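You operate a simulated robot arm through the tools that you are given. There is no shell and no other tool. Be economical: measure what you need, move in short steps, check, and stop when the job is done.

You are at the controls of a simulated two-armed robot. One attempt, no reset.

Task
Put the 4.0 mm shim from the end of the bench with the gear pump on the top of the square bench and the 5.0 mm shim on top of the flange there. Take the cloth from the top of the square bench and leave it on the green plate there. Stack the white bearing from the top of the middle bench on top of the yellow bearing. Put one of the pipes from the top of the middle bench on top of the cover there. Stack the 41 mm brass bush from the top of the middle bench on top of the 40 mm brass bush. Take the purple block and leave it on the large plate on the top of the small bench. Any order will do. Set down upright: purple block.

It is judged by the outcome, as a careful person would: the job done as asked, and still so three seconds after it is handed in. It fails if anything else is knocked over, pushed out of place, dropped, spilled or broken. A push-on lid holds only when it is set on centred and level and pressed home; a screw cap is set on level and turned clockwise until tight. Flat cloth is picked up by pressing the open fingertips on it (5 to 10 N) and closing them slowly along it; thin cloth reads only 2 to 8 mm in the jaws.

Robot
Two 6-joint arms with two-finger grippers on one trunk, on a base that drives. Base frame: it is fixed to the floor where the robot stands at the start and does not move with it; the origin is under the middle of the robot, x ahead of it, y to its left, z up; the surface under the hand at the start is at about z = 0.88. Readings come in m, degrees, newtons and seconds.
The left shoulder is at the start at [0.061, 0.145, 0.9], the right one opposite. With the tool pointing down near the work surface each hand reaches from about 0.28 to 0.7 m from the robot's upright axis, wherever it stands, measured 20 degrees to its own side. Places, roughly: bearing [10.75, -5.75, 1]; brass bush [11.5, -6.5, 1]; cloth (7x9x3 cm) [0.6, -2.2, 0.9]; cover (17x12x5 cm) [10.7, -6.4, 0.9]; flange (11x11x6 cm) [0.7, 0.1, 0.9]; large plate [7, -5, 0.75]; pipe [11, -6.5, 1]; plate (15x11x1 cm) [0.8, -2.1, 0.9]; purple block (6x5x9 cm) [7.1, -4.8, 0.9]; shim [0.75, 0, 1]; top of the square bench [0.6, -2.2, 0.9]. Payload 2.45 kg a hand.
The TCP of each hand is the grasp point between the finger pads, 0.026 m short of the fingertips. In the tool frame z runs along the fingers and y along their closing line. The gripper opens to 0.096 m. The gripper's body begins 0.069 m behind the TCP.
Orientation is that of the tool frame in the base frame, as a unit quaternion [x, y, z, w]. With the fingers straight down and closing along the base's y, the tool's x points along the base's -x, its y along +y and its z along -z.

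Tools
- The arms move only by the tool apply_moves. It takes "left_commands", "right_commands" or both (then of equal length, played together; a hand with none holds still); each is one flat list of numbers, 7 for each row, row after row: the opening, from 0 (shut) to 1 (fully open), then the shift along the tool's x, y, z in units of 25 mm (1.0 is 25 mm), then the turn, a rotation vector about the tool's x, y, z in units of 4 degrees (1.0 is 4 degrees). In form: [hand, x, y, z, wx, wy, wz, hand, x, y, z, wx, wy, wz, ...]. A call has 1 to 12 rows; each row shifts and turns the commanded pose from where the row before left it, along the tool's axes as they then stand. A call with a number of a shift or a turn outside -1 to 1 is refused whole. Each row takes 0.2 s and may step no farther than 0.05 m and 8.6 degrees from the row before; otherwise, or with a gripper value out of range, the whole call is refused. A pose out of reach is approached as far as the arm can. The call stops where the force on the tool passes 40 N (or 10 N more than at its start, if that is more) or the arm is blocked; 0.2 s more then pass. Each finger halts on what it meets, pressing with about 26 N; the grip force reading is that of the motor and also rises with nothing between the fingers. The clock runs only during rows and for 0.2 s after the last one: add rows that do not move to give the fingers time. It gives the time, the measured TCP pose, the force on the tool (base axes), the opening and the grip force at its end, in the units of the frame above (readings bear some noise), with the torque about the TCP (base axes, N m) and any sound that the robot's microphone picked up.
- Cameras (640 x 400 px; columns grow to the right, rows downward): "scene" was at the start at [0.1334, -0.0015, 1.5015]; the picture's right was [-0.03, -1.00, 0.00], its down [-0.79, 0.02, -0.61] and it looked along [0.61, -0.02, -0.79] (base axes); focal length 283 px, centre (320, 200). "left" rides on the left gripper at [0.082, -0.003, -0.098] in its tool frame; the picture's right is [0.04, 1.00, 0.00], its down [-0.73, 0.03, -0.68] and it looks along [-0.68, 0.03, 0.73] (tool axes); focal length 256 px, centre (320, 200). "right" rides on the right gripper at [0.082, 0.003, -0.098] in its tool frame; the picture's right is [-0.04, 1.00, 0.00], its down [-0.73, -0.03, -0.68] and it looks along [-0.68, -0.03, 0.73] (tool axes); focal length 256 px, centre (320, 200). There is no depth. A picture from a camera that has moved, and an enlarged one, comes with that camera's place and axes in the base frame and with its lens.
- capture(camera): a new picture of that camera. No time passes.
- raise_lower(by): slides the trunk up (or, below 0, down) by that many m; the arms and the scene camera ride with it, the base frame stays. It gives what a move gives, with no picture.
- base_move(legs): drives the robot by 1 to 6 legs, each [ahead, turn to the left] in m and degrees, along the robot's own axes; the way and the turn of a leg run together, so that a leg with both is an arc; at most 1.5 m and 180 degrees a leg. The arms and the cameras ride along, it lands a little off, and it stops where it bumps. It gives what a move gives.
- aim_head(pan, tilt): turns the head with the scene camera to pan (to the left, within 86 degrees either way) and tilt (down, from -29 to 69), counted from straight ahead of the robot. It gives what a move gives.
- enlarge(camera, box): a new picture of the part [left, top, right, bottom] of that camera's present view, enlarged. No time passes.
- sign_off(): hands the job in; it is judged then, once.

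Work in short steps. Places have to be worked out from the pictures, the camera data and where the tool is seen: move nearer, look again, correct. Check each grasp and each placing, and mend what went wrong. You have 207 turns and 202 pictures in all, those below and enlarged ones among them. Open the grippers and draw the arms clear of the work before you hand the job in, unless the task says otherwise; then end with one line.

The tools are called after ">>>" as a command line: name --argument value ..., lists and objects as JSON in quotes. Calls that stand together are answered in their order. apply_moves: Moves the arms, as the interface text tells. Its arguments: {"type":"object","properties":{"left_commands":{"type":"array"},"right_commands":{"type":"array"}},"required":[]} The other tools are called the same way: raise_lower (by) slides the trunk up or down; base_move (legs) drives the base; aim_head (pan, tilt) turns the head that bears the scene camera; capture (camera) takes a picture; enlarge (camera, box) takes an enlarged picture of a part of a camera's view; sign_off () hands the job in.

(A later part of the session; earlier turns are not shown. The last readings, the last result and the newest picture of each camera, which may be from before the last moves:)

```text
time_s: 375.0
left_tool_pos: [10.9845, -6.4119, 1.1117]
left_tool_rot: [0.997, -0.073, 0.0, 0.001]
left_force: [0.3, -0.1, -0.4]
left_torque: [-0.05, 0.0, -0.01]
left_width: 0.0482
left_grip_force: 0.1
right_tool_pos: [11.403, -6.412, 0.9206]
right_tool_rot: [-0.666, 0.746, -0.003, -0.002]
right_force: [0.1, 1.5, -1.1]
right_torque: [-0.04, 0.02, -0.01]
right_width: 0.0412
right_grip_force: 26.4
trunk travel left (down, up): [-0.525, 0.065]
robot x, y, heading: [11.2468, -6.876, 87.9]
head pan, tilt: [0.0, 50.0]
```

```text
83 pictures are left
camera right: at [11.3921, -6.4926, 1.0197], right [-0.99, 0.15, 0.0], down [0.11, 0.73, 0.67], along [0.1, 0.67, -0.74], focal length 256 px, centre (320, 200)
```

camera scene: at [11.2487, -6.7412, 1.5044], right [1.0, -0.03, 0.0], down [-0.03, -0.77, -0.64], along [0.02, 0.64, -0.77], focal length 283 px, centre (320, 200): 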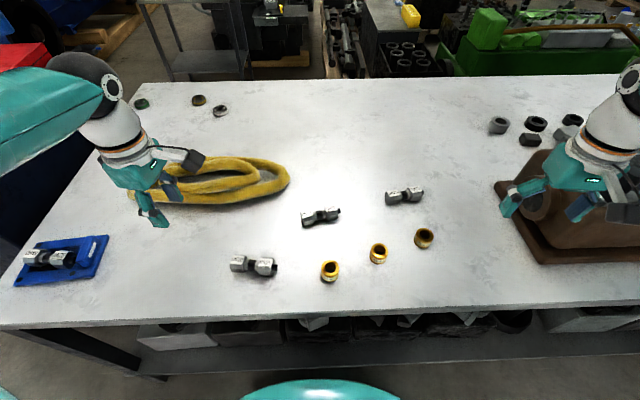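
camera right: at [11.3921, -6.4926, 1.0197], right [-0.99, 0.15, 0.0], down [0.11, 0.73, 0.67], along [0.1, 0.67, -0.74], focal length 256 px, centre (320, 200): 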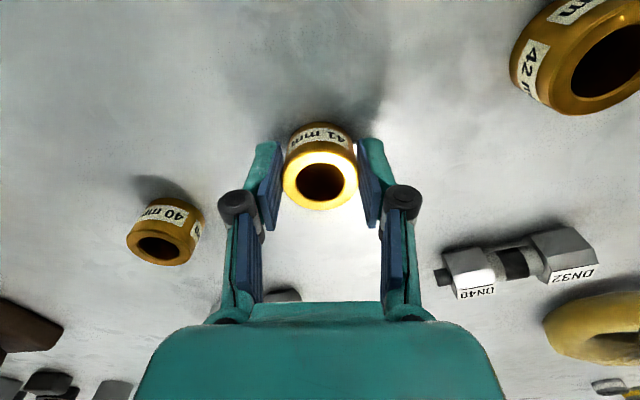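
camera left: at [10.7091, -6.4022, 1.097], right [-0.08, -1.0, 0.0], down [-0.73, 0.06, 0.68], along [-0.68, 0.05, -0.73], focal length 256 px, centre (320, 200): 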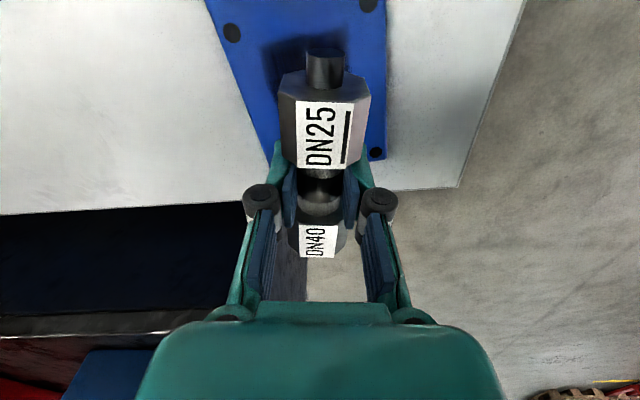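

Gripped (41 mm). Lift 6 cm and move above the 40 mm bush.

>>> apply_moves --right_commands '[0.25, 0, 0, -0.5, 0, 0, 0, 0.25, 0, 0, -1, 0, 0, 0, 0.25, 0, 0, -1, 0, 0, 0, 0.25, -0.416, -0.896, 0, 0, 0, 0, 0.25, -0.416, -0.896, 0, 0, 0, 0, 0.25, -0.416, -0.896, 0, 0, 0, 0, 0.25, -0.416, -0.896, 0, 0, 0, 0, 0.25, -0.416, -0.896, 0, 0, 0, 0, 0.25, 0, 0, 0, 0, 0, 0]'

>>> enlarge --camera "right" --box '[220, 60, 420, 260]'

>>> enlarge --camera "scene" --box '[380, 180, 480, 260]'

```text
time_s: 377.0
left_tool_pos: [10.9852, -6.4131, 1.1115]
left_tool_rot: [0.997, -0.072, 0.0, 0.0]
left_force: [-0.6, 0.3, 0.4]
left_torque: [0.02, 0.0, 0.03]
left_width: 0.048
left_grip_force: 0.1
right_tool_pos: [11.5217, -6.3721, 0.9824]
right_tool_rot: [-0.666, 0.746, -0.003, -0.003]
right_force: [0.4, 0.2, -2.0]
right_torque: [0.01, -0.03, -0.01]
right_width: 0.0414
right_grip_force: 25.5
trunk travel left (down, up): [-0.525, 0.065]
robot x, y, heading: [11.2452, -6.8807, 88.4]
head pan, tilt: [0.0, 50.0]
```

```text
2.00 times, centred on (320, 160) of right
camera zoom: at [11.5094, -6.4534, 1.0813], right [-0.99, 0.15, 0.0], down [0.11, 0.73, 0.67], along [0.1, 0.67, -0.74], focal length 512 px, centre (320, 280)
```

zoom: 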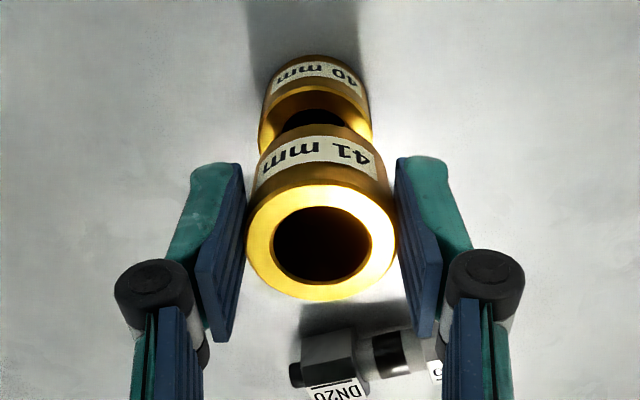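

```text
5.00 times, centred on (430, 220) of scene
camera zoom: at [11.2485, -6.7419, 1.5044], right [1.0, -0.03, 0.0], down [-0.03, -0.77, -0.64], along [0.02, 0.64, -0.77], focal length 1413 px, centre (-230, 100)
```

zoom: 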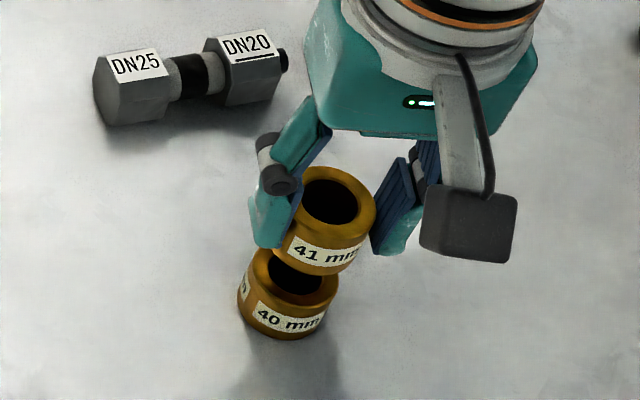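

Held 41 is coaxial with 40 within ~2 mm. Lower.

>>> apply_moves --right_commands '[0.25, 0.06, 0, 0.5, 0, 0, 0, 0.25, 0, 0, 0.4, 0, 0, 0, 0.25, 0, 0, 0.12, 0, 0, 0, 0.25, 0, 0, 0.08, 0, 0, 0, 0.25, 0, 0, 0, 0, 0, 0]'

>>> enlarge --camera "scene" --box '[380, 180, 480, 260]'

>>> enlarge --camera "right" --box '[220, 60, 420, 260]'

```text
time_s: 378.2
left_tool_pos: [10.9848, -6.4126, 1.1106]
left_tool_rot: [0.997, -0.072, 0.0, -0.001]
left_force: [-0.4, 0.3, 0.1]
left_torque: [0.02, 0.02, 0.0]
left_width: 0.0479
left_grip_force: 0.1
right_tool_pos: [11.5218, -6.3733, 0.9566]
right_tool_rot: [-0.666, 0.746, -0.002, -0.002]
right_force: [0.9, -0.2, -2.7]
right_torque: [-0.02, 0.03, -0.04]
right_width: 0.0416
right_grip_force: 26.2
trunk travel left (down, up): [-0.525, 0.065]
robot x, y, heading: [11.2453, -6.88, 88.1]
head pan, tilt: [0.0, 50.0]
```

```text
5.00 times, centred on (430, 220) of scene
camera zoom: at [11.2488, -6.7418, 1.5044], right [1.0, -0.03, 0.0], down [-0.03, -0.77, -0.64], along [0.02, 0.64, -0.77], focal length 1413 px, centre (-230, 100)
```

zoom: 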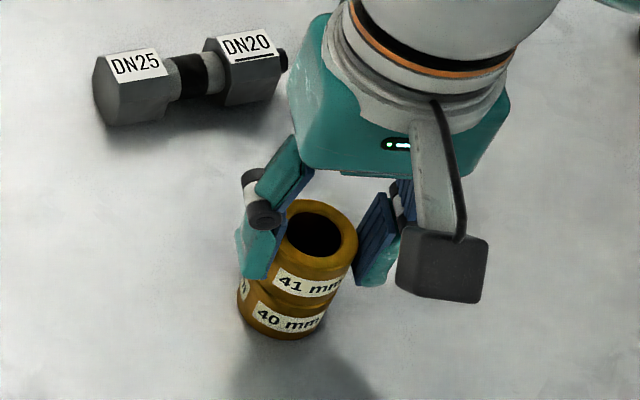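

```text
2.00 times, centred on (320, 160) of right
camera zoom: at [11.51, -6.4532, 1.0545], right [-0.99, 0.15, 0.0], down [0.11, 0.73, 0.67], along [0.1, 0.67, -0.74], focal length 512 px, centre (320, 280)
```

zoom: 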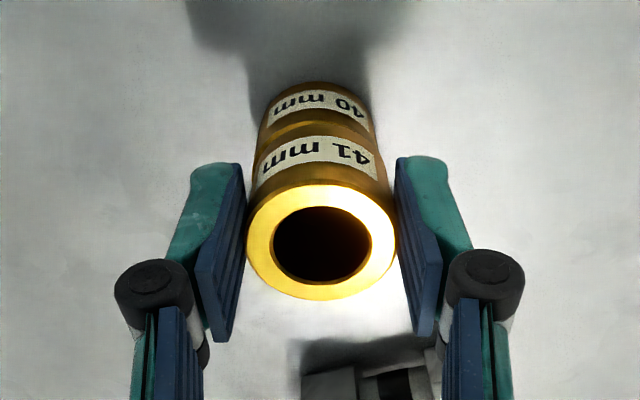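

Coaxial. Lower finely to contact.

>>> apply_moves --right_commands '[0.25, 0, 0, 0.08, 0, 0, 0, 0.25, 0, 0, 0.08, 0, 0, 0, 0.25, 0, 0, 0.06, 0, 0, 0, 0.25, 0, 0, 0, 0, 0, 0]'

```text
time_s: 379.2
left_tool_pos: [10.9845, -6.4139, 1.1114]
left_tool_rot: [0.997, -0.072, 0.0, -0.002]
left_force: [0.8, 0.0, 0.3]
left_torque: [0.0, 0.02, 0.0]
left_width: 0.0479
left_grip_force: 0.1
right_tool_pos: [11.5222, -6.3721, 0.9528]
right_tool_rot: [-0.666, 0.746, -0.001, -0.001]
right_force: [0.3, 0.5, 17.7]
right_torque: [-0.14, 0.0, -0.04]
right_width: 0.0413
right_grip_force: 26.3
trunk travel left (down, up): [-0.525, 0.065]
robot x, y, heading: [11.2481, -6.88, 87.9]
head pan, tilt: [0.0, 50.0]
```

Contact (18 N). Ease, open evenly and rise.

>>> apply_moves --right_commands '[0.25, 0, 0, -0.09, 0, 0, 0, 0.55, 0, 0, 0, 0, 0, 0, 0.8, 0, 0, 0, 0, 0, 0, 0.8, 0, 0, 0, 0, 0, 0, 0.8, 0, 0, -0.4, 0, 0, 0, 0.8, 0, 0, -1, 0, 0, 0, 0.8, 0, 0, -1, 0, 0, 0, 0.8, 0, 0, -1, 0, 0, 0, 0.8, 0, 0, -1, 0, 0, 0, 0.8, 0, 0, -1, 0, 0, 0, 0.8, 0, 0, -1, 0, 0, 0, 0.8, 0, 0, 0, 0, 0, 0]'

>>> enlarge --camera "scene" --box '[350, 160, 510, 280]'

>>> capture --camera "right"

```text
time_s: 381.8
left_tool_pos: [10.9856, -6.4127, 1.1114]
left_tool_rot: [0.997, -0.072, 0.0, 0.0]
left_force: [-0.2, 0.1, 0.6]
left_torque: [-0.01, 0.01, -0.02]
left_width: 0.0479
left_grip_force: 0.1
right_tool_pos: [11.5205, -6.3733, 1.1128]
right_tool_rot: [-0.666, 0.746, -0.002, -0.004]
right_force: [-0.2, -0.1, 0.8]
right_torque: [0.02, 0.02, -0.03]
right_width: 0.0768
right_grip_force: 0.1
trunk travel left (down, up): [-0.525, 0.065]
robot x, y, heading: [11.2445, -6.8783, 88.3]
head pan, tilt: [0.0, 50.0]
```

```text
3.33 times, centred on (430, 220) of scene
camera zoom: at [11.2488, -6.742, 1.5044], right [1.0, -0.03, 0.0], down [-0.03, -0.77, -0.64], along [0.02, 0.64, -0.77], focal length 942 px, centre (-47, 133)
```

zoom: 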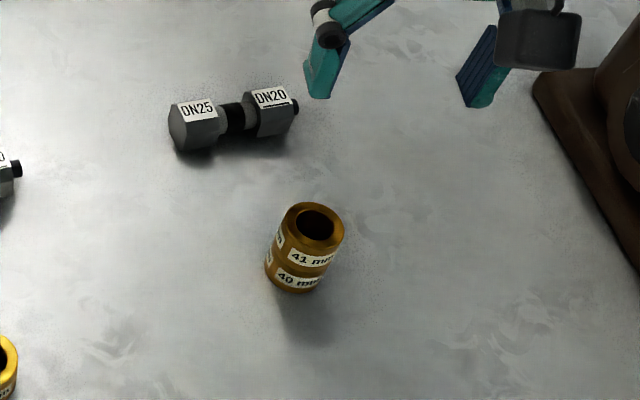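

```text
77 pictures are left
camera right: at [11.5102, -6.4544, 1.2114], right [-0.99, 0.15, 0.0], down [0.11, 0.73, 0.67], along [0.1, 0.67, -0.74], focal length 256 px, centre (320, 200)
```

right: 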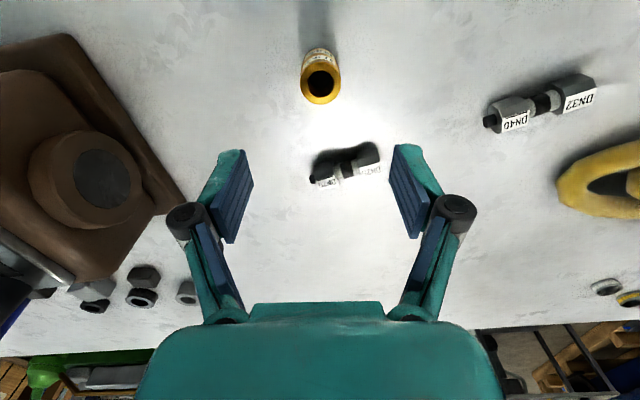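

41 stands on 40. Now the bearings near the north edge: I check their colours and look for a way around to the north side.

>>> enlarge --camera "scene" --box '[110, 70, 270, 150]'

>>> aim_head --pan -40 --tilt 22

>>> capture --camera "scene"

>>> aim_head --pan 15 --tilt 22

>>> capture --camera "scene"

```text
4.00 times, centred on (190, 110) of scene
camera zoom: at [11.2488, -6.742, 1.5044], right [1.0, -0.03, 0.0], down [-0.03, -0.77, -0.64], along [0.02, 0.64, -0.77], focal length 1131 px, centre (840, 560)
```

zoom: 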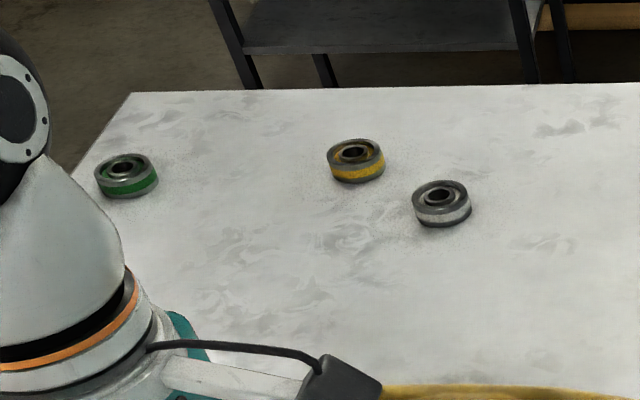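

```text
time_s: 382.9
left_tool_pos: [10.9847, -6.413, 1.1104]
left_tool_rot: [0.997, -0.072, 0.001, 0.0]
left_force: [-0.7, 0.1, -0.7]
left_torque: [-0.02, 0.02, 0.01]
left_width: 0.0478
left_grip_force: 0.1
right_tool_pos: [11.5219, -6.3738, 1.1122]
right_tool_rot: [-0.666, 0.746, -0.002, -0.003]
right_force: [0.4, -0.1, 0.5]
right_torque: [-0.01, 0.0, 0.0]
right_width: 0.077
right_grip_force: 0.1
trunk travel left (down, up): [-0.525, 0.065]
robot x, y, heading: [11.2454, -6.8804, 88.0]
head pan, tilt: [-40.0, 22.0]
```

```text
75 pictures are left
camera scene: at [11.3081, -6.7498, 1.5467], right [0.74, -0.67, 0.0], down [-0.25, -0.28, -0.93], along [0.62, 0.69, -0.38], focal length 283 px, centre (320, 200)
```

scene: 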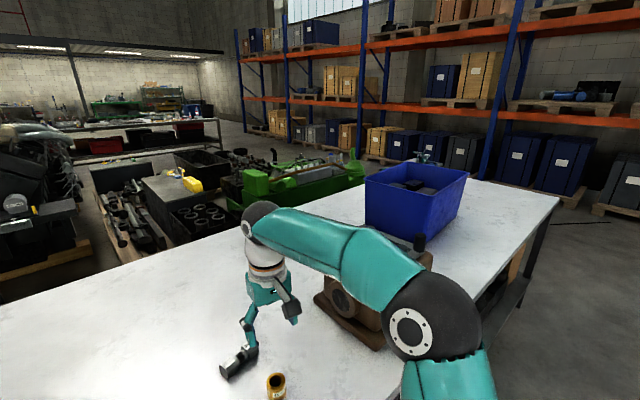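

```text
time_s: 384.1
left_tool_pos: [10.9837, -6.4142, 1.1102]
left_tool_rot: [0.997, -0.072, 0.0, 0.0]
left_force: [0.3, -0.2, -1.4]
left_torque: [-0.03, -0.01, 0.0]
left_width: 0.0482
left_grip_force: 0.0
right_tool_pos: [11.5217, -6.3732, 1.1119]
right_tool_rot: [-0.667, 0.745, -0.002, -0.002]
right_force: [-0.1, -0.7, -0.7]
right_torque: [-0.01, 0.03, 0.02]
right_width: 0.0769
right_grip_force: 0.1
trunk travel left (down, up): [-0.525, 0.065]
robot x, y, heading: [11.2444, -6.8768, 88.3]
head pan, tilt: [15.0, 22.0]
```

```text
74 pictures are left
camera scene: at [11.2252, -6.7286, 1.5468], right [0.97, 0.23, 0.0], down [0.08, -0.37, -0.93], along [-0.21, 0.9, -0.38], focal length 283 px, centre (320, 200)
```

scene: 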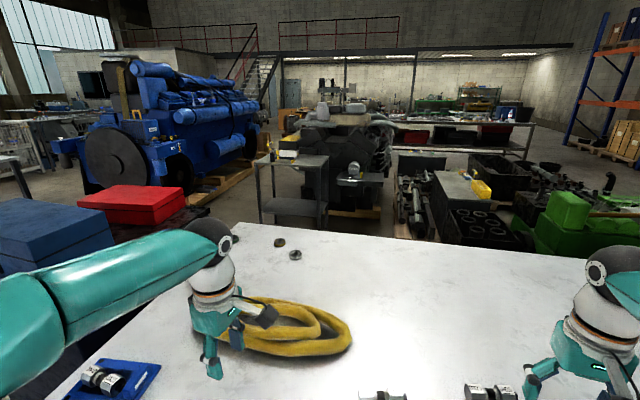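

White bearing confirmed (middle yellow, left green). North aisle (y≈-5.4…-4.05) looks open; the way is west around the cabinet. I back out and drive west, then look north at the pallet/cabinet gap.

>>> base_move --legs '[[-0.45, 0]]'

>>> base_move --legs '[[0, 40]]'

>>> base_move --legs '[[0, 40]]'

>>> base_move --legs '[[1.4, 10], [0.25, 0]]'

>>> aim_head --pan -80 --tilt 30

>>> capture --camera "scene"

```text
time_s: 386.9
left_tool_pos: [10.9665, -6.8681, 1.1117]
left_tool_rot: [0.998, -0.068, 0.0, -0.001]
left_force: [1.2, -0.2, 0.2]
left_torque: [0.06, -0.02, 0.01]
left_width: 0.0482
left_grip_force: 0.2
right_tool_pos: [11.5042, -6.8218, 1.1125]
right_tool_rot: [-0.67, 0.743, -0.003, -0.003]
right_force: [0.3, 0.3, 1.0]
right_torque: [0.02, -0.01, 0.0]
right_width: 0.0768
right_grip_force: 0.0
trunk travel left (down, up): [-0.525, 0.065]
robot x, y, heading: [11.2346, -7.3272, 88.8]
head pan, tilt: [15.0, 22.0]
```

```text
time_s: 389.4
left_tool_pos: [10.7303, -7.1559, 1.1112]
left_tool_rot: [0.958, 0.285, 0.0, -0.001]
left_force: [-0.1, 0.1, -0.1]
left_torque: [-0.03, 0.02, -0.02]
left_width: 0.0479
left_grip_force: 0.0
right_tool_pos: [11.1055, -6.7696, 1.1131]
right_tool_rot: [0.887, -0.462, 0.003, 0.002]
right_force: [0.3, -0.4, 0.0]
right_torque: [0.0, -0.04, 0.03]
right_width: 0.0767
right_grip_force: 0.0
trunk travel left (down, up): [-0.525, 0.065]
robot x, y, heading: [11.2565, -7.3097, 129.8]
head pan, tilt: [15.0, 22.0]
```

```text
time_s: 391.9
left_tool_pos: [10.7467, -7.5298, 1.1123]
left_tool_rot: [0.803, 0.595, 0.0, 0.0]
left_force: [-0.3, -0.3, -0.3]
left_torque: [0.0, -0.01, -0.01]
left_width: 0.048
left_grip_force: 0.0
right_tool_pos: [10.7887, -6.9915, 1.1116]
right_tool_rot: [0.991, -0.131, 0.003, 0.0]
right_force: [0.0, 0.8, -0.4]
right_torque: [0.04, -0.02, -0.01]
right_width: 0.0766
right_grip_force: 0.0
trunk travel left (down, up): [-0.525, 0.065]
robot x, y, heading: [11.2599, -7.2824, 169.1]
head pan, tilt: [15.0, 22.0]
```

```text
time_s: 400.4
left_tool_pos: [9.1532, -7.421, 1.1121]
left_tool_rot: [0.757, 0.653, 0.0, 0.0]
left_force: [0.5, 0.4, -0.7]
left_torque: [0.0, -0.05, -0.01]
left_width: 0.0479
left_grip_force: 0.2
right_tool_pos: [9.1179, -6.8825, 1.113]
right_tool_rot: [0.998, -0.058, 0.006, 0.0]
right_force: [0.5, -0.2, -0.3]
right_torque: [0.0, -0.02, -0.03]
right_width: 0.0769
right_grip_force: 0.1
trunk travel left (down, up): [-0.525, 0.065]
robot x, y, heading: [9.6229, -7.1029, 177.1]
head pan, tilt: [15.0, 22.0]
```

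```text
time_s: 402.1
left_tool_pos: [9.1551, -7.4199, 1.1134]
left_tool_rot: [0.757, 0.654, 0.0, 0.0]
left_force: [0.3, -0.6, 0.5]
left_torque: [0.02, -0.02, 0.0]
left_width: 0.0481
left_grip_force: 0.0
right_tool_pos: [9.1194, -6.8825, 1.1144]
right_tool_rot: [0.998, -0.058, 0.004, 0.0]
right_force: [-0.3, 0.6, -0.2]
right_torque: [0.01, 0.02, 0.01]
right_width: 0.0769
right_grip_force: 0.1
trunk travel left (down, up): [-0.525, 0.065]
robot x, y, heading: [9.6251, -7.1039, 177.3]
head pan, tilt: [-80.0, 30.0]
```

```text
73 pictures are left
camera scene: at [9.5501, -7.0109, 1.534], right [0.99, 0.13, 0.0], down [0.06, -0.5, -0.87], along [-0.11, 0.86, -0.5], focal length 283 px, centre (320, 200)
```

scene: 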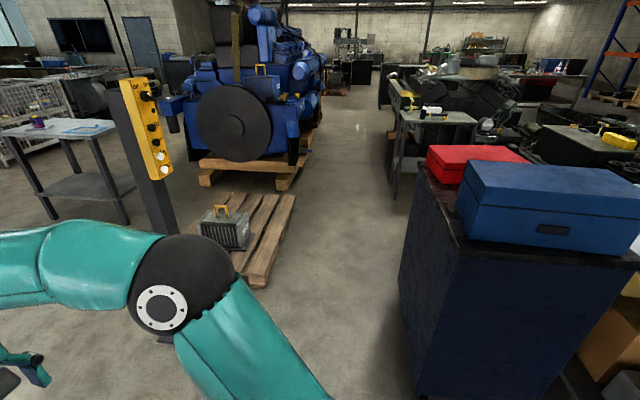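

The gap is 0.94 m at floor level, with the cabinet north end at y≈-5.35 and table beyond at y≈-4.26. I pull the hands inward/forward to narrow the elbows, then turn north.

>>> apply_moves --left_commands '[0.5, 0.8, -0.36, 0, 0, 0, 0, 0.5, 0.8, -0.36, 0, 0, 0, 0, 0.5, 0.8, -0.36, 0, 0, 0, 0, 0.5, 0.8, -0.36, 0, 0, 0, 0, 0.5, 0.8, -0.36, 0, 0, 0, 0, 0.5, 0.8, -0.36, 0, 0, 0, 0, 0.5, 0.8, -0.36, 0, 0, 0, 0, 0.5, 0.8, -0.36, 0, 0, 0, 0, 0.5, 0.8, -0.36, 0, 0, 0, 0]' --right_commands '[0.5, -0.2, 0.4, 0, 0, 0, 0, 0.5, -0.2, 0.4, 0, 0, 0, 0, 0.5, -0.2, 0.4, 0, 0, 0, 0, 0.5, -0.2, 0.4, 0, 0, 0, 0, 0.5, -0.2, 0.4, 0, 0, 0, 0, 0.5, -0.2, 0.4, 0, 0, 0, 0, 0.5, -0.2, 0.4, 0, 0, 0, 0, 0.5, -0.2, 0.4, 0, 0, 0, 0, 0.5, -0.2, 0.4, 0, 0, 0, 0]'

>>> base_move --legs '[[0, -40]]'

>>> base_move --legs '[[0, -40]]'

>>> aim_head --pan 0 --tilt 50

>>> capture --camera "scene"

```text
time_s: 404.1
left_tool_pos: [9.1011, -7.2297, 1.1126]
left_tool_rot: [0.758, 0.653, 0.0, 0.0]
left_force: [-0.8, 0.3, 0.9]
left_torque: [0.01, -0.05, -0.04]
left_width: 0.0477
left_grip_force: 0.0
right_tool_pos: [9.0617, -6.9678, 1.112]
right_tool_rot: [0.998, -0.06, 0.004, 0.001]
right_force: [0.9, -0.5, -0.2]
right_torque: [0.0, -0.01, -0.01]
right_width: 0.0479
right_grip_force: 0.0
trunk travel left (down, up): [-0.525, 0.065]
robot x, y, heading: [9.6247, -7.1032, 177.3]
head pan, tilt: [-80.0, 30.0]
```

```text
time_s: 406.6
left_tool_pos: [9.1445, -6.8602, 1.1125]
left_tool_rot: [0.937, 0.35, -0.001, 0.0]
left_force: [-1.0, -0.1, -0.1]
left_torque: [-0.03, 0.02, 0.03]
left_width: 0.0481
left_grip_force: 0.0
right_tool_pos: [9.2855, -6.6346, 1.1123]
right_tool_rot: [0.916, -0.401, 0.004, 0.001]
right_force: [1.2, -0.4, -0.1]
right_torque: [0.0, 0.0, -0.01]
right_width: 0.0482
right_grip_force: 0.1
trunk travel left (down, up): [-0.525, 0.065]
robot x, y, heading: [9.6035, -7.1263, 137.0]
head pan, tilt: [-80.0, 30.0]
```

```text
time_s: 409.1
left_tool_pos: [9.424, -6.6233, 1.1149]
left_tool_rot: [1.0, 0.008, 0.0, 0.0]
left_force: [-0.5, 0.5, 0.2]
left_torque: [0.02, 0.03, -0.01]
left_width: 0.0482
left_grip_force: 0.0
right_tool_pos: [9.6773, -6.5427, 1.1125]
right_tool_rot: [0.723, -0.691, 0.003, 0.003]
right_force: [1.0, 0.5, 0.0]
right_torque: [-0.02, -0.02, 0.0]
right_width: 0.0482
right_grip_force: 0.1
trunk travel left (down, up): [-0.525, 0.065]
robot x, y, heading: [9.5657, -7.1267, 97.0]
head pan, tilt: [-80.0, 30.0]
```

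```text
time_s: 410.6
left_tool_pos: [9.423, -6.6236, 1.1143]
left_tool_rot: [1.0, 0.008, 0.0, 0.001]
left_force: [-0.1, 0.5, -0.8]
left_torque: [0.01, -0.02, 0.01]
left_width: 0.0484
left_grip_force: 0.0
right_tool_pos: [9.6781, -6.543, 1.114]
right_tool_rot: [0.724, -0.69, 0.003, 0.003]
right_force: [0.4, -0.1, 0.1]
right_torque: [-0.03, -0.05, -0.01]
right_width: 0.0481
right_grip_force: 0.0
trunk travel left (down, up): [-0.525, 0.065]
robot x, y, heading: [9.5667, -7.1283, 96.9]
head pan, tilt: [0.0, 50.0]
```

```text
72 pictures are left
camera scene: at [9.5478, -6.9908, 1.5044], right [0.99, 0.12, 0.0], down [0.1, -0.76, -0.64], along [-0.08, 0.64, -0.77], focal length 283 px, centre (320, 200)
```

scene: 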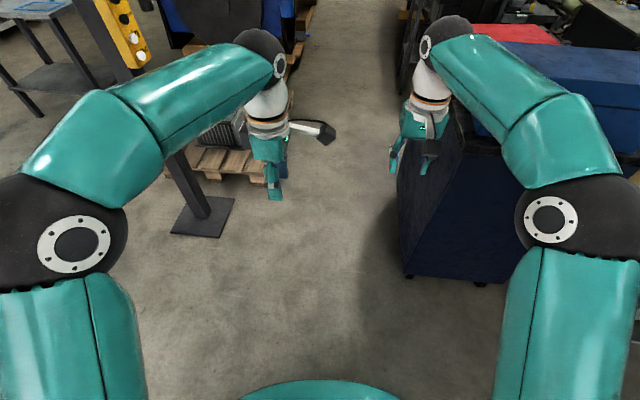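

Aim to run at x≈9.42 between the post and the cabinet.

>>> base_move --legs '[[0, 7], [0.6, 0], [0, -12]]'

>>> capture --camera "scene"

```text
time_s: 415.5
left_tool_pos: [9.3191, -6.034, 1.1133]
left_tool_rot: [0.999, -0.035, 0.001, -0.001]
left_force: [0.8, 1.0, -0.7]
left_torque: [0.02, 0.01, 0.02]
left_width: 0.0481
left_grip_force: 0.0
right_tool_pos: [9.5796, -5.9738, 1.1127]
right_tool_rot: [-0.694, 0.72, -0.003, -0.004]
right_force: [-0.2, 0.4, 0.5]
right_torque: [-0.03, 0.04, 0.03]
right_width: 0.0482
right_grip_force: 0.1
trunk travel left (down, up): [-0.525, 0.065]
robot x, y, heading: [9.4086, -6.5461, 92.5]
head pan, tilt: [0.0, 50.0]
```

```text
71 pictures are left
camera scene: at [9.4025, -6.4108, 1.5045], right [1.0, 0.04, 0.0], down [0.03, -0.77, -0.64], along [-0.03, 0.64, -0.77], focal length 283 px, centre (320, 200)
```

scene: 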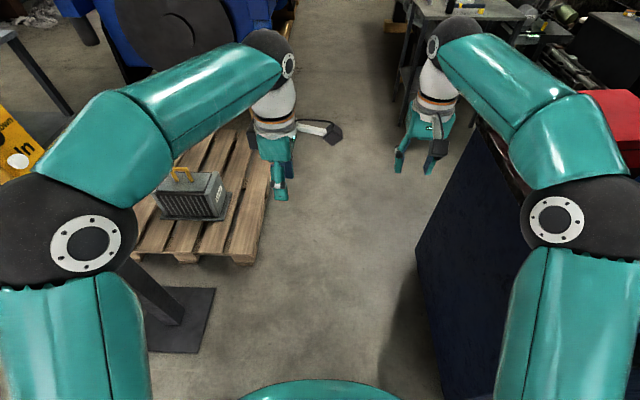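

Margins are fine. Drive north 1.65 m.

>>> base_move --legs '[[0.5, 0], [1.15, 0]]'

>>> aim_head --pan -60 --tilt 30

>>> capture --camera "scene"

```text
time_s: 424.1
left_tool_pos: [9.2673, -4.3731, 1.1144]
left_tool_rot: [0.999, -0.038, 0.0, 0.0]
left_force: [-0.7, 0.2, -0.3]
left_torque: [0.02, 0.0, -0.02]
left_width: 0.0479
left_grip_force: 0.1
right_tool_pos: [9.5265, -4.3148, 1.1144]
right_tool_rot: [-0.691, 0.723, -0.003, -0.003]
right_force: [-0.2, 0.9, -0.7]
right_torque: [0.0, 0.0, 0.01]
right_width: 0.0478
right_grip_force: 0.1
trunk travel left (down, up): [-0.525, 0.065]
robot x, y, heading: [9.3532, -4.8867, 91.7]
head pan, tilt: [0.0, 50.0]
```

```text
time_s: 425.4
left_tool_pos: [9.2676, -4.3732, 1.1148]
left_tool_rot: [0.999, -0.037, 0.0, 0.0]
left_force: [0.3, 0.4, -0.3]
left_torque: [0.03, 0.01, 0.01]
left_width: 0.0482
left_grip_force: 0.0
right_tool_pos: [9.5278, -4.3146, 1.1146]
right_tool_rot: [-0.692, 0.722, -0.003, -0.003]
right_force: [-0.4, -0.1, 0.0]
right_torque: [-0.01, 0.0, -0.04]
right_width: 0.0479
right_grip_force: 0.1
trunk travel left (down, up): [-0.525, 0.065]
robot x, y, heading: [9.3562, -4.8875, 91.9]
head pan, tilt: [-60.0, 30.0]
```

```text
70 pictures are left
camera scene: at [9.4269, -4.7793, 1.534], right [0.53, -0.85, 0.0], down [-0.42, -0.27, -0.87], along [0.73, 0.46, -0.5], focal length 283 px, centre (320, 200)
```

scene: 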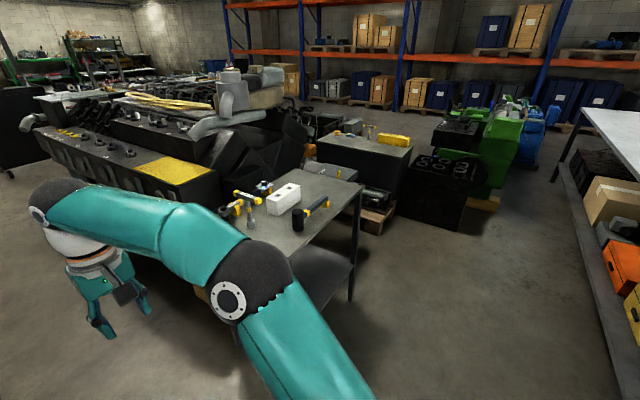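

Corridor clear (table edge y≈-4.28, bench edge y≈-5.5). Turn east, drive to x≈10.95, turn to face the bench.

>>> base_move --legs '[[0, -40]]'

>>> base_move --legs '[[0, -40]]'

>>> base_move --legs '[[0, -14]]'

>>> base_move --legs '[[1.45, 0]]'

>>> capture --camera "scene"

```text
time_s: 427.6
left_tool_pos: [9.5775, -4.4284, 1.1177]
left_tool_rot: [0.944, -0.33, -0.002, -0.001]
left_force: [0.2, -1.7, 0.4]
left_torque: [0.15, 0.09, 0.01]
left_width: 0.0482
left_grip_force: 0.0
right_tool_pos: [9.8255, -4.5243, 1.1149]
right_tool_rot: [-0.448, 0.894, 0.0, -0.004]
right_force: [1.0, -1.5, -0.4]
right_torque: [0.08, 0.13, -0.01]
right_width: 0.0478
right_grip_force: 0.1
trunk travel left (down, up): [-0.525, 0.065]
robot x, y, heading: [9.3508, -4.8921, 64.1]
head pan, tilt: [-60.0, 30.0]
stopped in leg 1: the robot was blocked; the commanded pose is now the measured one
```

```text
time_s: 428.4
left_tool_pos: [9.5786, -4.4262, 1.1167]
left_tool_rot: [0.943, -0.334, 0.0, 0.0]
left_force: [-0.2, -0.6, -0.1]
left_torque: [0.01, -0.02, -0.01]
left_width: 0.0481
left_grip_force: 0.1
right_tool_pos: [9.8251, -4.5252, 1.115]
right_tool_rot: [-0.444, 0.896, -0.003, -0.004]
right_force: [0.3, 0.3, 1.2]
right_torque: [-0.04, -0.02, 0.04]
right_width: 0.0479
right_grip_force: 0.0
trunk travel left (down, up): [-0.525, 0.065]
robot x, y, heading: [9.349, -4.8972, 63.6]
head pan, tilt: [-60.0, 30.0]
stopped in leg 1: the robot was blocked; the commanded pose is now the measured one
```

```text
time_s: 429.8
left_tool_pos: [9.6727, -4.4899, 1.1172]
left_tool_rot: [0.903, -0.43, -0.002, -0.001]
left_force: [0.3, -0.8, -0.5]
left_torque: [0.07, 0.04, 0.0]
left_width: 0.0478
left_grip_force: 0.0
right_tool_pos: [9.8937, -4.6355, 1.1148]
right_tool_rot: [-0.35, 0.937, 0.0, -0.004]
right_force: [0.5, -0.6, 0.9]
right_torque: [0.08, 0.12, -0.02]
right_width: 0.048
right_grip_force: 0.1
trunk travel left (down, up): [-0.525, 0.065]
robot x, y, heading: [9.3606, -4.9062, 58.8]
head pan, tilt: [-60.0, 30.0]
stopped in leg 1: the robot was blocked; the commanded pose is now the measured one
```

```text
time_s: 433.8
left_tool_pos: [10.0031, -3.9605, 1.1163]
left_tool_rot: [0.897, -0.442, 0.002, 0.002]
left_force: [-0.4, 1.4, -0.6]
left_torque: [-0.14, -0.03, -0.01]
left_width: 0.0482
left_grip_force: 0.1
right_tool_pos: [10.2187, -4.116, 1.1148]
right_tool_rot: [-0.336, 0.942, -0.003, -0.004]
right_force: [-0.6, 1.1, 0.1]
right_torque: [-0.15, -0.01, -0.02]
right_width: 0.048
right_grip_force: 0.1
trunk travel left (down, up): [-0.525, 0.065]
robot x, y, heading: [9.6749, -4.3701, 51.1]
head pan, tilt: [-60.0, 30.0]
stopped in leg 1: the robot was blocked; the commanded pose is now the measured one
```

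```text
69 pictures are left
camera scene: at [9.7981, -4.3307, 1.5339], right [-0.15, -0.99, 0.01], down [-0.49, 0.07, -0.87], along [0.86, -0.14, -0.5], focal length 283 px, centre (320, 200)
```

scene: 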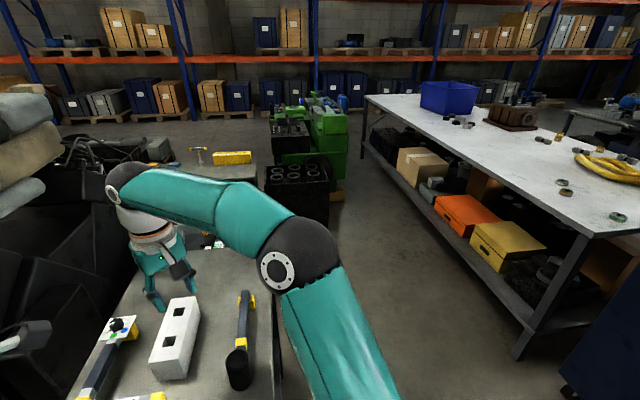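

The base hit the tool table while still facing NE. I back straight off and then turn right away from it.

>>> base_move --legs '[[-0.32, 0]]'

>>> capture --camera "scene"

```text
time_s: 436.0
left_tool_pos: [9.8011, -4.2211, 1.1192]
left_tool_rot: [0.896, -0.445, 0.0, -0.001]
left_force: [0.3, 0.4, 0.0]
left_torque: [0.02, -0.02, 0.03]
left_width: 0.0482
left_grip_force: 0.1
right_tool_pos: [10.0162, -4.3786, 1.1167]
right_tool_rot: [-0.332, 0.943, -0.001, -0.004]
right_force: [0.3, 0.0, 0.2]
right_torque: [0.05, -0.02, 0.01]
right_width: 0.048
right_grip_force: 0.1
trunk travel left (down, up): [-0.525, 0.065]
robot x, y, heading: [9.464, -4.6267, 51.0]
head pan, tilt: [-60.0, 30.0]
```

```text
68 pictures are left
camera scene: at [9.5939, -4.5916, 1.5341], right [-0.16, -0.99, 0.0], down [-0.49, 0.08, -0.87], along [0.86, -0.14, -0.5], focal length 283 px, centre (320, 200)
```

scene: 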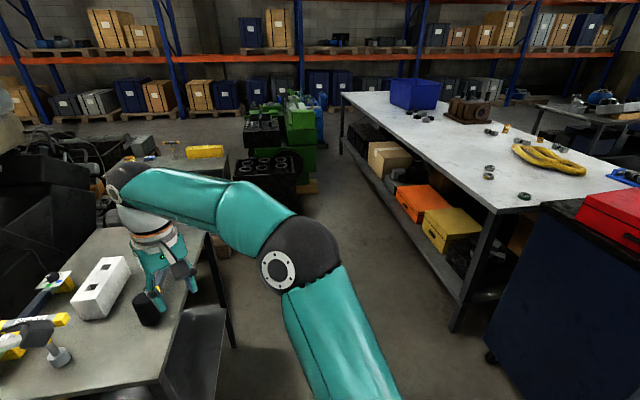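

The table has not moved. Turn right in smaller steps.

>>> base_move --legs '[[0, -28]]'

```text
time_s: 437.9
left_tool_pos: [9.9557, -4.4236, 1.1179]
left_tool_rot: [0.76, -0.65, 0.001, 0.001]
left_force: [0.6, 0.2, -0.3]
left_torque: [0.0, -0.01, -0.01]
left_width: 0.048
left_grip_force: 0.0
right_tool_pos: [10.0707, -4.6638, 1.1168]
right_tool_rot: [-0.093, 0.996, -0.001, -0.004]
right_force: [0.3, 0.3, -0.3]
right_torque: [-0.02, 0.03, -0.02]
right_width: 0.0482
right_grip_force: 0.1
trunk travel left (down, up): [-0.525, 0.065]
robot x, y, heading: [9.465, -4.5998, 22.8]
head pan, tilt: [-60.0, 30.0]
```

Good. Continue: heading about -27°, forward 0.65, then align east.

>>> base_move --legs '[[0, -28]]'

>>> base_move --legs '[[0, -22]]'

```text
time_s: 439.9
left_tool_pos: [9.9778, -4.6806, 1.1194]
left_tool_rot: [-0.577, 0.816, 0.001, 0.0]
left_force: [-0.8, 0.0, 0.3]
left_torque: [0.01, 0.02, -0.05]
left_width: 0.0478
left_grip_force: 0.0
right_tool_pos: [9.9656, -4.9441, 1.118]
right_tool_rot: [0.154, 0.988, 0.0, -0.005]
right_force: [-0.4, -0.1, 0.1]
right_torque: [0.01, 0.0, -0.01]
right_width: 0.0481
right_grip_force: 0.0
trunk travel left (down, up): [-0.525, 0.065]
robot x, y, heading: [9.4616, -4.5714, -5.1]
head pan, tilt: [-60.0, 30.0]
```

```text
time_s: 441.6
left_tool_pos: [9.8977, -4.8641, 1.1197]
left_tool_rot: [-0.409, 0.912, 0.0, 0.001]
left_force: [-0.6, -0.7, 0.1]
left_torque: [0.0, -0.02, -0.02]
left_width: 0.048
left_grip_force: 0.1
right_tool_pos: [9.7871, -5.1052, 1.1181]
right_tool_rot: [0.341, 0.94, 0.002, -0.003]
right_force: [0.1, 0.3, -0.7]
right_torque: [0.01, -0.01, 0.01]
right_width: 0.0479
right_grip_force: 0.2
trunk travel left (down, up): [-0.525, 0.065]
robot x, y, heading: [9.4725, -4.56, -27.3]
head pan, tilt: [-60.0, 30.0]
```

The arms swung right during the blocked turns; recentre them, then continue at heading ≈-37° for 0.55 m.

>>> apply_moves --left_commands '[0.5, -0.97, 0.25, 0, 0, 0, 0, 0.5, -0.97, 0.25, 0, 0, 0, 0, 0.5, -0.97, 0.25, 0, 0, 0, 0, 0.5, -0.97, 0.25, 0, 0, 0, 0, 0.5, -0.97, 0.25, 0, 0, 0, 0, 0.5, -0.97, 0.25, 0, 0, 0, 0, 0.5, -0.97, 0.25, 0, 0, 0, 0, 0.5, -0.97, 0.25, 0, 0, 0, 0]' --right_commands '[0.5, 0.22, 0.98, 0, 0, 0, 0, 0.5, 0.22, 0.98, 0, 0, 0, 0, 0.5, 0.22, 0.98, 0, 0, 0, 0, 0.5, 0.22, 0.98, 0, 0, 0, 0, 0.5, 0.22, 0.98, 0, 0, 0, 0, 0.5, 0.22, 0.98, 0, 0, 0, 0, 0.5, 0.22, 0.98, 0, 0, 0, 0, 0.5, 0.22, 0.98, 0, 0, 0, 0]'

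>>> base_move --legs '[[0, -10]]'

>>> base_move --legs '[[0.55, 0]]'

>>> aim_head --pan 20 --tilt 40

>>> capture --camera "scene"

```text
time_s: 443.4
left_tool_pos: [9.9901, -4.6862, 1.1218]
left_tool_rot: [-0.41, 0.912, -0.001, 0.0]
left_force: [0.8, -0.1, 0.3]
left_torque: [-0.05, 0.02, 0.02]
left_width: 0.0482
left_grip_force: 0.1
right_tool_pos: [9.8783, -4.9268, 1.1164]
right_tool_rot: [0.342, 0.94, 0.001, -0.003]
right_force: [-1.3, 0.3, 0.0]
right_torque: [0.0, 0.05, 0.02]
right_width: 0.0479
right_grip_force: 0.0
trunk travel left (down, up): [-0.525, 0.065]
robot x, y, heading: [9.4688, -4.5577, -27.2]
head pan, tilt: [-60.0, 30.0]
```

```text
time_s: 444.6
left_tool_pos: [9.9577, -4.7755, 1.1224]
left_tool_rot: [-0.329, 0.944, -0.001, 0.001]
left_force: [-0.4, 0.4, 0.0]
left_torque: [0.01, -0.03, 0.02]
left_width: 0.0482
left_grip_force: 0.0
right_tool_pos: [9.8061, -4.9925, 1.1158]
right_tool_rot: [0.422, 0.907, 0.002, -0.003]
right_force: [0.1, -0.4, -0.5]
right_torque: [0.03, -0.01, 0.03]
right_width: 0.048
right_grip_force: 0.0
trunk travel left (down, up): [-0.525, 0.065]
robot x, y, heading: [9.4728, -4.5534, -37.4]
head pan, tilt: [-60.0, 30.0]
```

```text
time_s: 447.8
left_tool_pos: [10.4019, -5.1046, 1.123]
left_tool_rot: [-0.334, 0.943, -0.001, -0.001]
left_force: [0.4, 1.0, -0.6]
left_torque: [0.03, 0.02, 0.01]
left_width: 0.048
left_grip_force: 0.0
right_tool_pos: [10.2535, -5.3222, 1.1165]
right_tool_rot: [0.416, 0.909, 0.002, -0.004]
right_force: [-0.6, 0.2, -0.2]
right_torque: [0.0, 0.01, -0.01]
right_width: 0.0481
right_grip_force: 0.0
trunk travel left (down, up): [-0.525, 0.065]
robot x, y, heading: [9.9151, -4.8837, -36.8]
head pan, tilt: [-60.0, 30.0]
```

```text
time_s: 449.3
left_tool_pos: [10.4015, -5.1024, 1.123]
left_tool_rot: [-0.335, 0.942, 0.0, 0.0]
left_force: [0.0, 0.2, 0.4]
left_torque: [0.0, -0.01, -0.01]
left_width: 0.0481
left_grip_force: 0.0
right_tool_pos: [10.2521, -5.3226, 1.1177]
right_tool_rot: [0.416, 0.909, 0.001, -0.003]
right_force: [-0.3, -0.3, 0.4]
right_torque: [-0.02, 0.03, 0.01]
right_width: 0.048
right_grip_force: 0.0
trunk travel left (down, up): [-0.525, 0.065]
robot x, y, heading: [9.9121, -4.8833, -36.8]
head pan, tilt: [20.0, 40.0]
```

```text
67 pictures are left
camera scene: at [10.043, -4.9473, 1.5186], right [-0.29, -0.96, 0.0], down [-0.62, 0.19, -0.77], along [0.73, -0.22, -0.64], focal length 283 px, centre (320, 200)
```

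scene: 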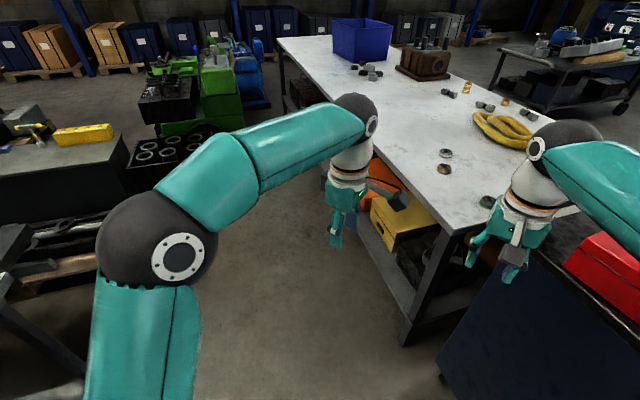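

Turn to heading ≈-6 and drive to x≈10.9.

>>> base_move --legs '[[0, 30]]'

>>> base_move --legs '[[0.98, 0]]'

>>> base_move --legs '[[0, -30]]'

```text
time_s: 451.4
left_tool_pos: [10.4488, -4.8306, 1.1225]
left_tool_rot: [-0.567, 0.823, -0.002, 0.0]
left_force: [-0.8, 0.3, -0.1]
left_torque: [0.02, 0.05, 0.01]
left_width: 0.0479
left_grip_force: 0.1
right_tool_pos: [10.429, -5.0945, 1.1158]
right_tool_rot: [0.166, 0.986, 0.0, -0.005]
right_force: [0.4, -0.2, 0.4]
right_torque: [0.03, 0.01, -0.01]
right_width: 0.0482
right_grip_force: 0.0
trunk travel left (down, up): [-0.525, 0.065]
robot x, y, heading: [9.9146, -4.9086, -7.2]
head pan, tilt: [20.0, 40.0]
```

```text
time_s: 456.5
left_tool_pos: [11.4215, -4.9486, 1.1227]
left_tool_rot: [-0.568, 0.823, -0.001, 0.0]
left_force: [-0.2, -0.3, -0.6]
left_torque: [0.04, 0.0, 0.01]
left_width: 0.0478
left_grip_force: 0.1
right_tool_pos: [11.4038, -5.2131, 1.1169]
right_tool_rot: [0.165, 0.986, 0.001, -0.004]
right_force: [-0.2, 0.4, 0.0]
right_torque: [-0.02, 0.03, -0.01]
right_width: 0.0483
right_grip_force: 0.1
trunk travel left (down, up): [-0.525, 0.065]
robot x, y, heading: [10.888, -5.031, -7.0]
head pan, tilt: [20.0, 40.0]
```

```text
time_s: 458.6
left_tool_pos: [11.3897, -5.2258, 1.1226]
left_tool_rot: [-0.334, 0.943, -0.001, 0.0]
left_force: [-0.3, -0.7, -0.1]
left_torque: [0.0, 0.0, 0.02]
left_width: 0.0478
left_grip_force: 0.1
right_tool_pos: [11.2409, -5.447, 1.1174]
right_tool_rot: [0.416, 0.909, 0.002, -0.003]
right_force: [-0.4, -0.3, 0.0]
right_torque: [0.02, -0.01, 0.03]
right_width: 0.0483
right_grip_force: 0.0
trunk travel left (down, up): [-0.525, 0.065]
robot x, y, heading: [10.9038, -5.0097, -37.2]
head pan, tilt: [20.0, 40.0]
```

Continue turning to face the bench.

>>> base_move --legs '[[0, -28]]'

>>> base_move --legs '[[0, -25]]'

>>> aim_head --pan 0 --tilt 50

>>> capture --camera "scene"

```text
time_s: 460.5
left_tool_pos: [11.2298, -5.4334, 1.1237]
left_tool_rot: [-0.096, 0.995, -0.001, 0.0]
left_force: [-0.5, 0.0, -0.4]
left_torque: [0.03, -0.03, 0.02]
left_width: 0.048
left_grip_force: 0.0
right_tool_pos: [10.9962, -5.557, 1.1189]
right_tool_rot: [0.625, 0.781, 0.002, -0.002]
right_force: [0.2, -0.4, -0.6]
right_torque: [0.04, 0.0, -0.01]
right_width: 0.048
right_grip_force: 0.2
trunk travel left (down, up): [-0.525, 0.065]
robot x, y, heading: [10.9259, -4.9969, -65.1]
head pan, tilt: [20.0, 40.0]
```

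```text
time_s: 462.3
left_tool_pos: [11.0175, -5.5227, 1.1228]
left_tool_rot: [0.122, 0.993, 0.0, -0.001]
left_force: [0.1, -0.3, 0.2]
left_torque: [-0.02, -0.01, 0.0]
left_width: 0.0482
left_grip_force: 0.0
right_tool_pos: [10.7538, -5.5347, 1.1193]
right_tool_rot: [0.779, 0.627, 0.004, -0.003]
right_force: [-0.5, -0.1, -0.9]
right_torque: [0.03, -0.02, -0.03]
right_width: 0.0478
right_grip_force: 0.0
trunk travel left (down, up): [-0.525, 0.065]
robot x, y, heading: [10.9481, -4.997, -89.7]
head pan, tilt: [20.0, 40.0]
```

```text
time_s: 463.2
left_tool_pos: [11.0195, -5.5215, 1.1259]
left_tool_rot: [0.122, 0.993, -0.002, 0.0]
left_force: [-0.2, 0.0, 0.5]
left_torque: [0.02, 0.03, 0.03]
left_width: 0.048
left_grip_force: 0.0
right_tool_pos: [10.755, -5.5342, 1.1198]
right_tool_rot: [0.779, 0.627, 0.002, -0.002]
right_force: [0.0, 0.3, -0.2]
right_torque: [0.0, 0.0, 0.04]
right_width: 0.048
right_grip_force: 0.1
trunk travel left (down, up): [-0.525, 0.065]
robot x, y, heading: [10.9481, -5.0051, -90.0]
head pan, tilt: [0.0, 50.0]
```

```text
66 pictures are left
camera scene: at [10.9451, -5.1408, 1.5045], right [-1.0, 0.0, 0.0], down [0.0, 0.77, -0.64], along [0.0, -0.64, -0.77], focal length 283 px, centre (320, 200)
```

scene: 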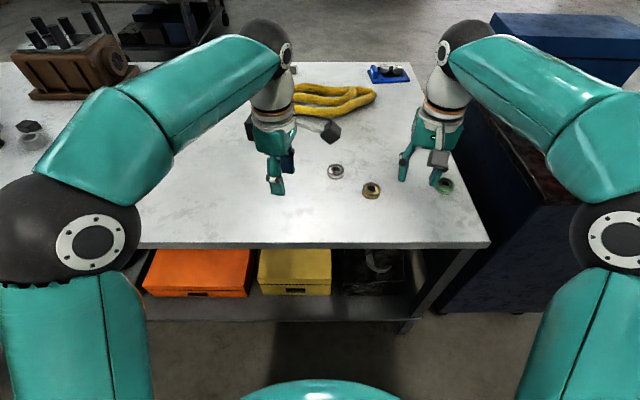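

White ≈[10.899,-5.758], yellow ≈[10.798,-5.684]. Move ahead 0.2 m.

>>> base_move --legs '[[0.2, 0]]'

>>> capture --camera "scene"

>>> capture --camera "right"

```text
time_s: 464.8
left_tool_pos: [11.0177, -5.7248, 1.1241]
left_tool_rot: [0.124, 0.992, 0.0, 0.0]
left_force: [-1.0, -1.0, 0.2]
left_torque: [0.01, 0.01, -0.04]
left_width: 0.0481
left_grip_force: 0.0
right_tool_pos: [10.7537, -5.737, 1.1198]
right_tool_rot: [0.78, 0.626, 0.004, -0.002]
right_force: [0.7, -0.7, -0.8]
right_torque: [0.04, -0.01, -0.03]
right_width: 0.0479
right_grip_force: 0.1
trunk travel left (down, up): [-0.525, 0.065]
robot x, y, heading: [10.9516, -5.2037, -90.2]
head pan, tilt: [0.0, 50.0]
```

```text
65 pictures are left
camera scene: at [10.9442, -5.3449, 1.5042], right [-1.0, 0.0, 0.0], down [0.0, 0.77, -0.64], along [0.0, -0.64, -0.77], focal length 283 px, centre (320, 200)
```

scene: 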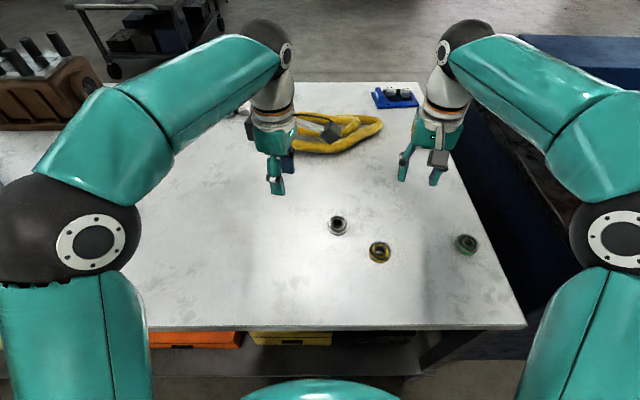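

```text
64 pictures are left
camera right: at [10.7749, -5.6601, 1.2177], right [0.97, -0.25, 0.0], down [-0.19, -0.72, 0.67], along [-0.17, -0.65, -0.74], focal length 256 px, centre (320, 200)
```

right: 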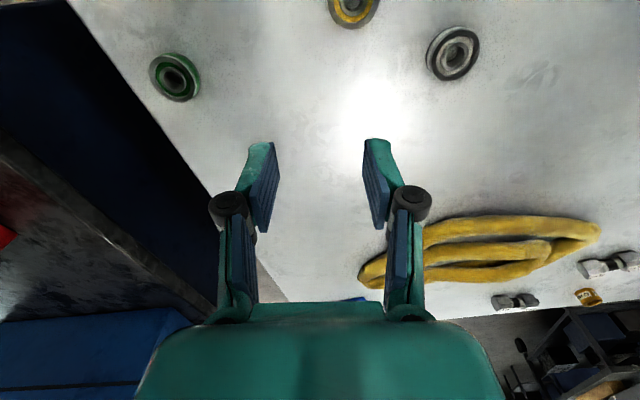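

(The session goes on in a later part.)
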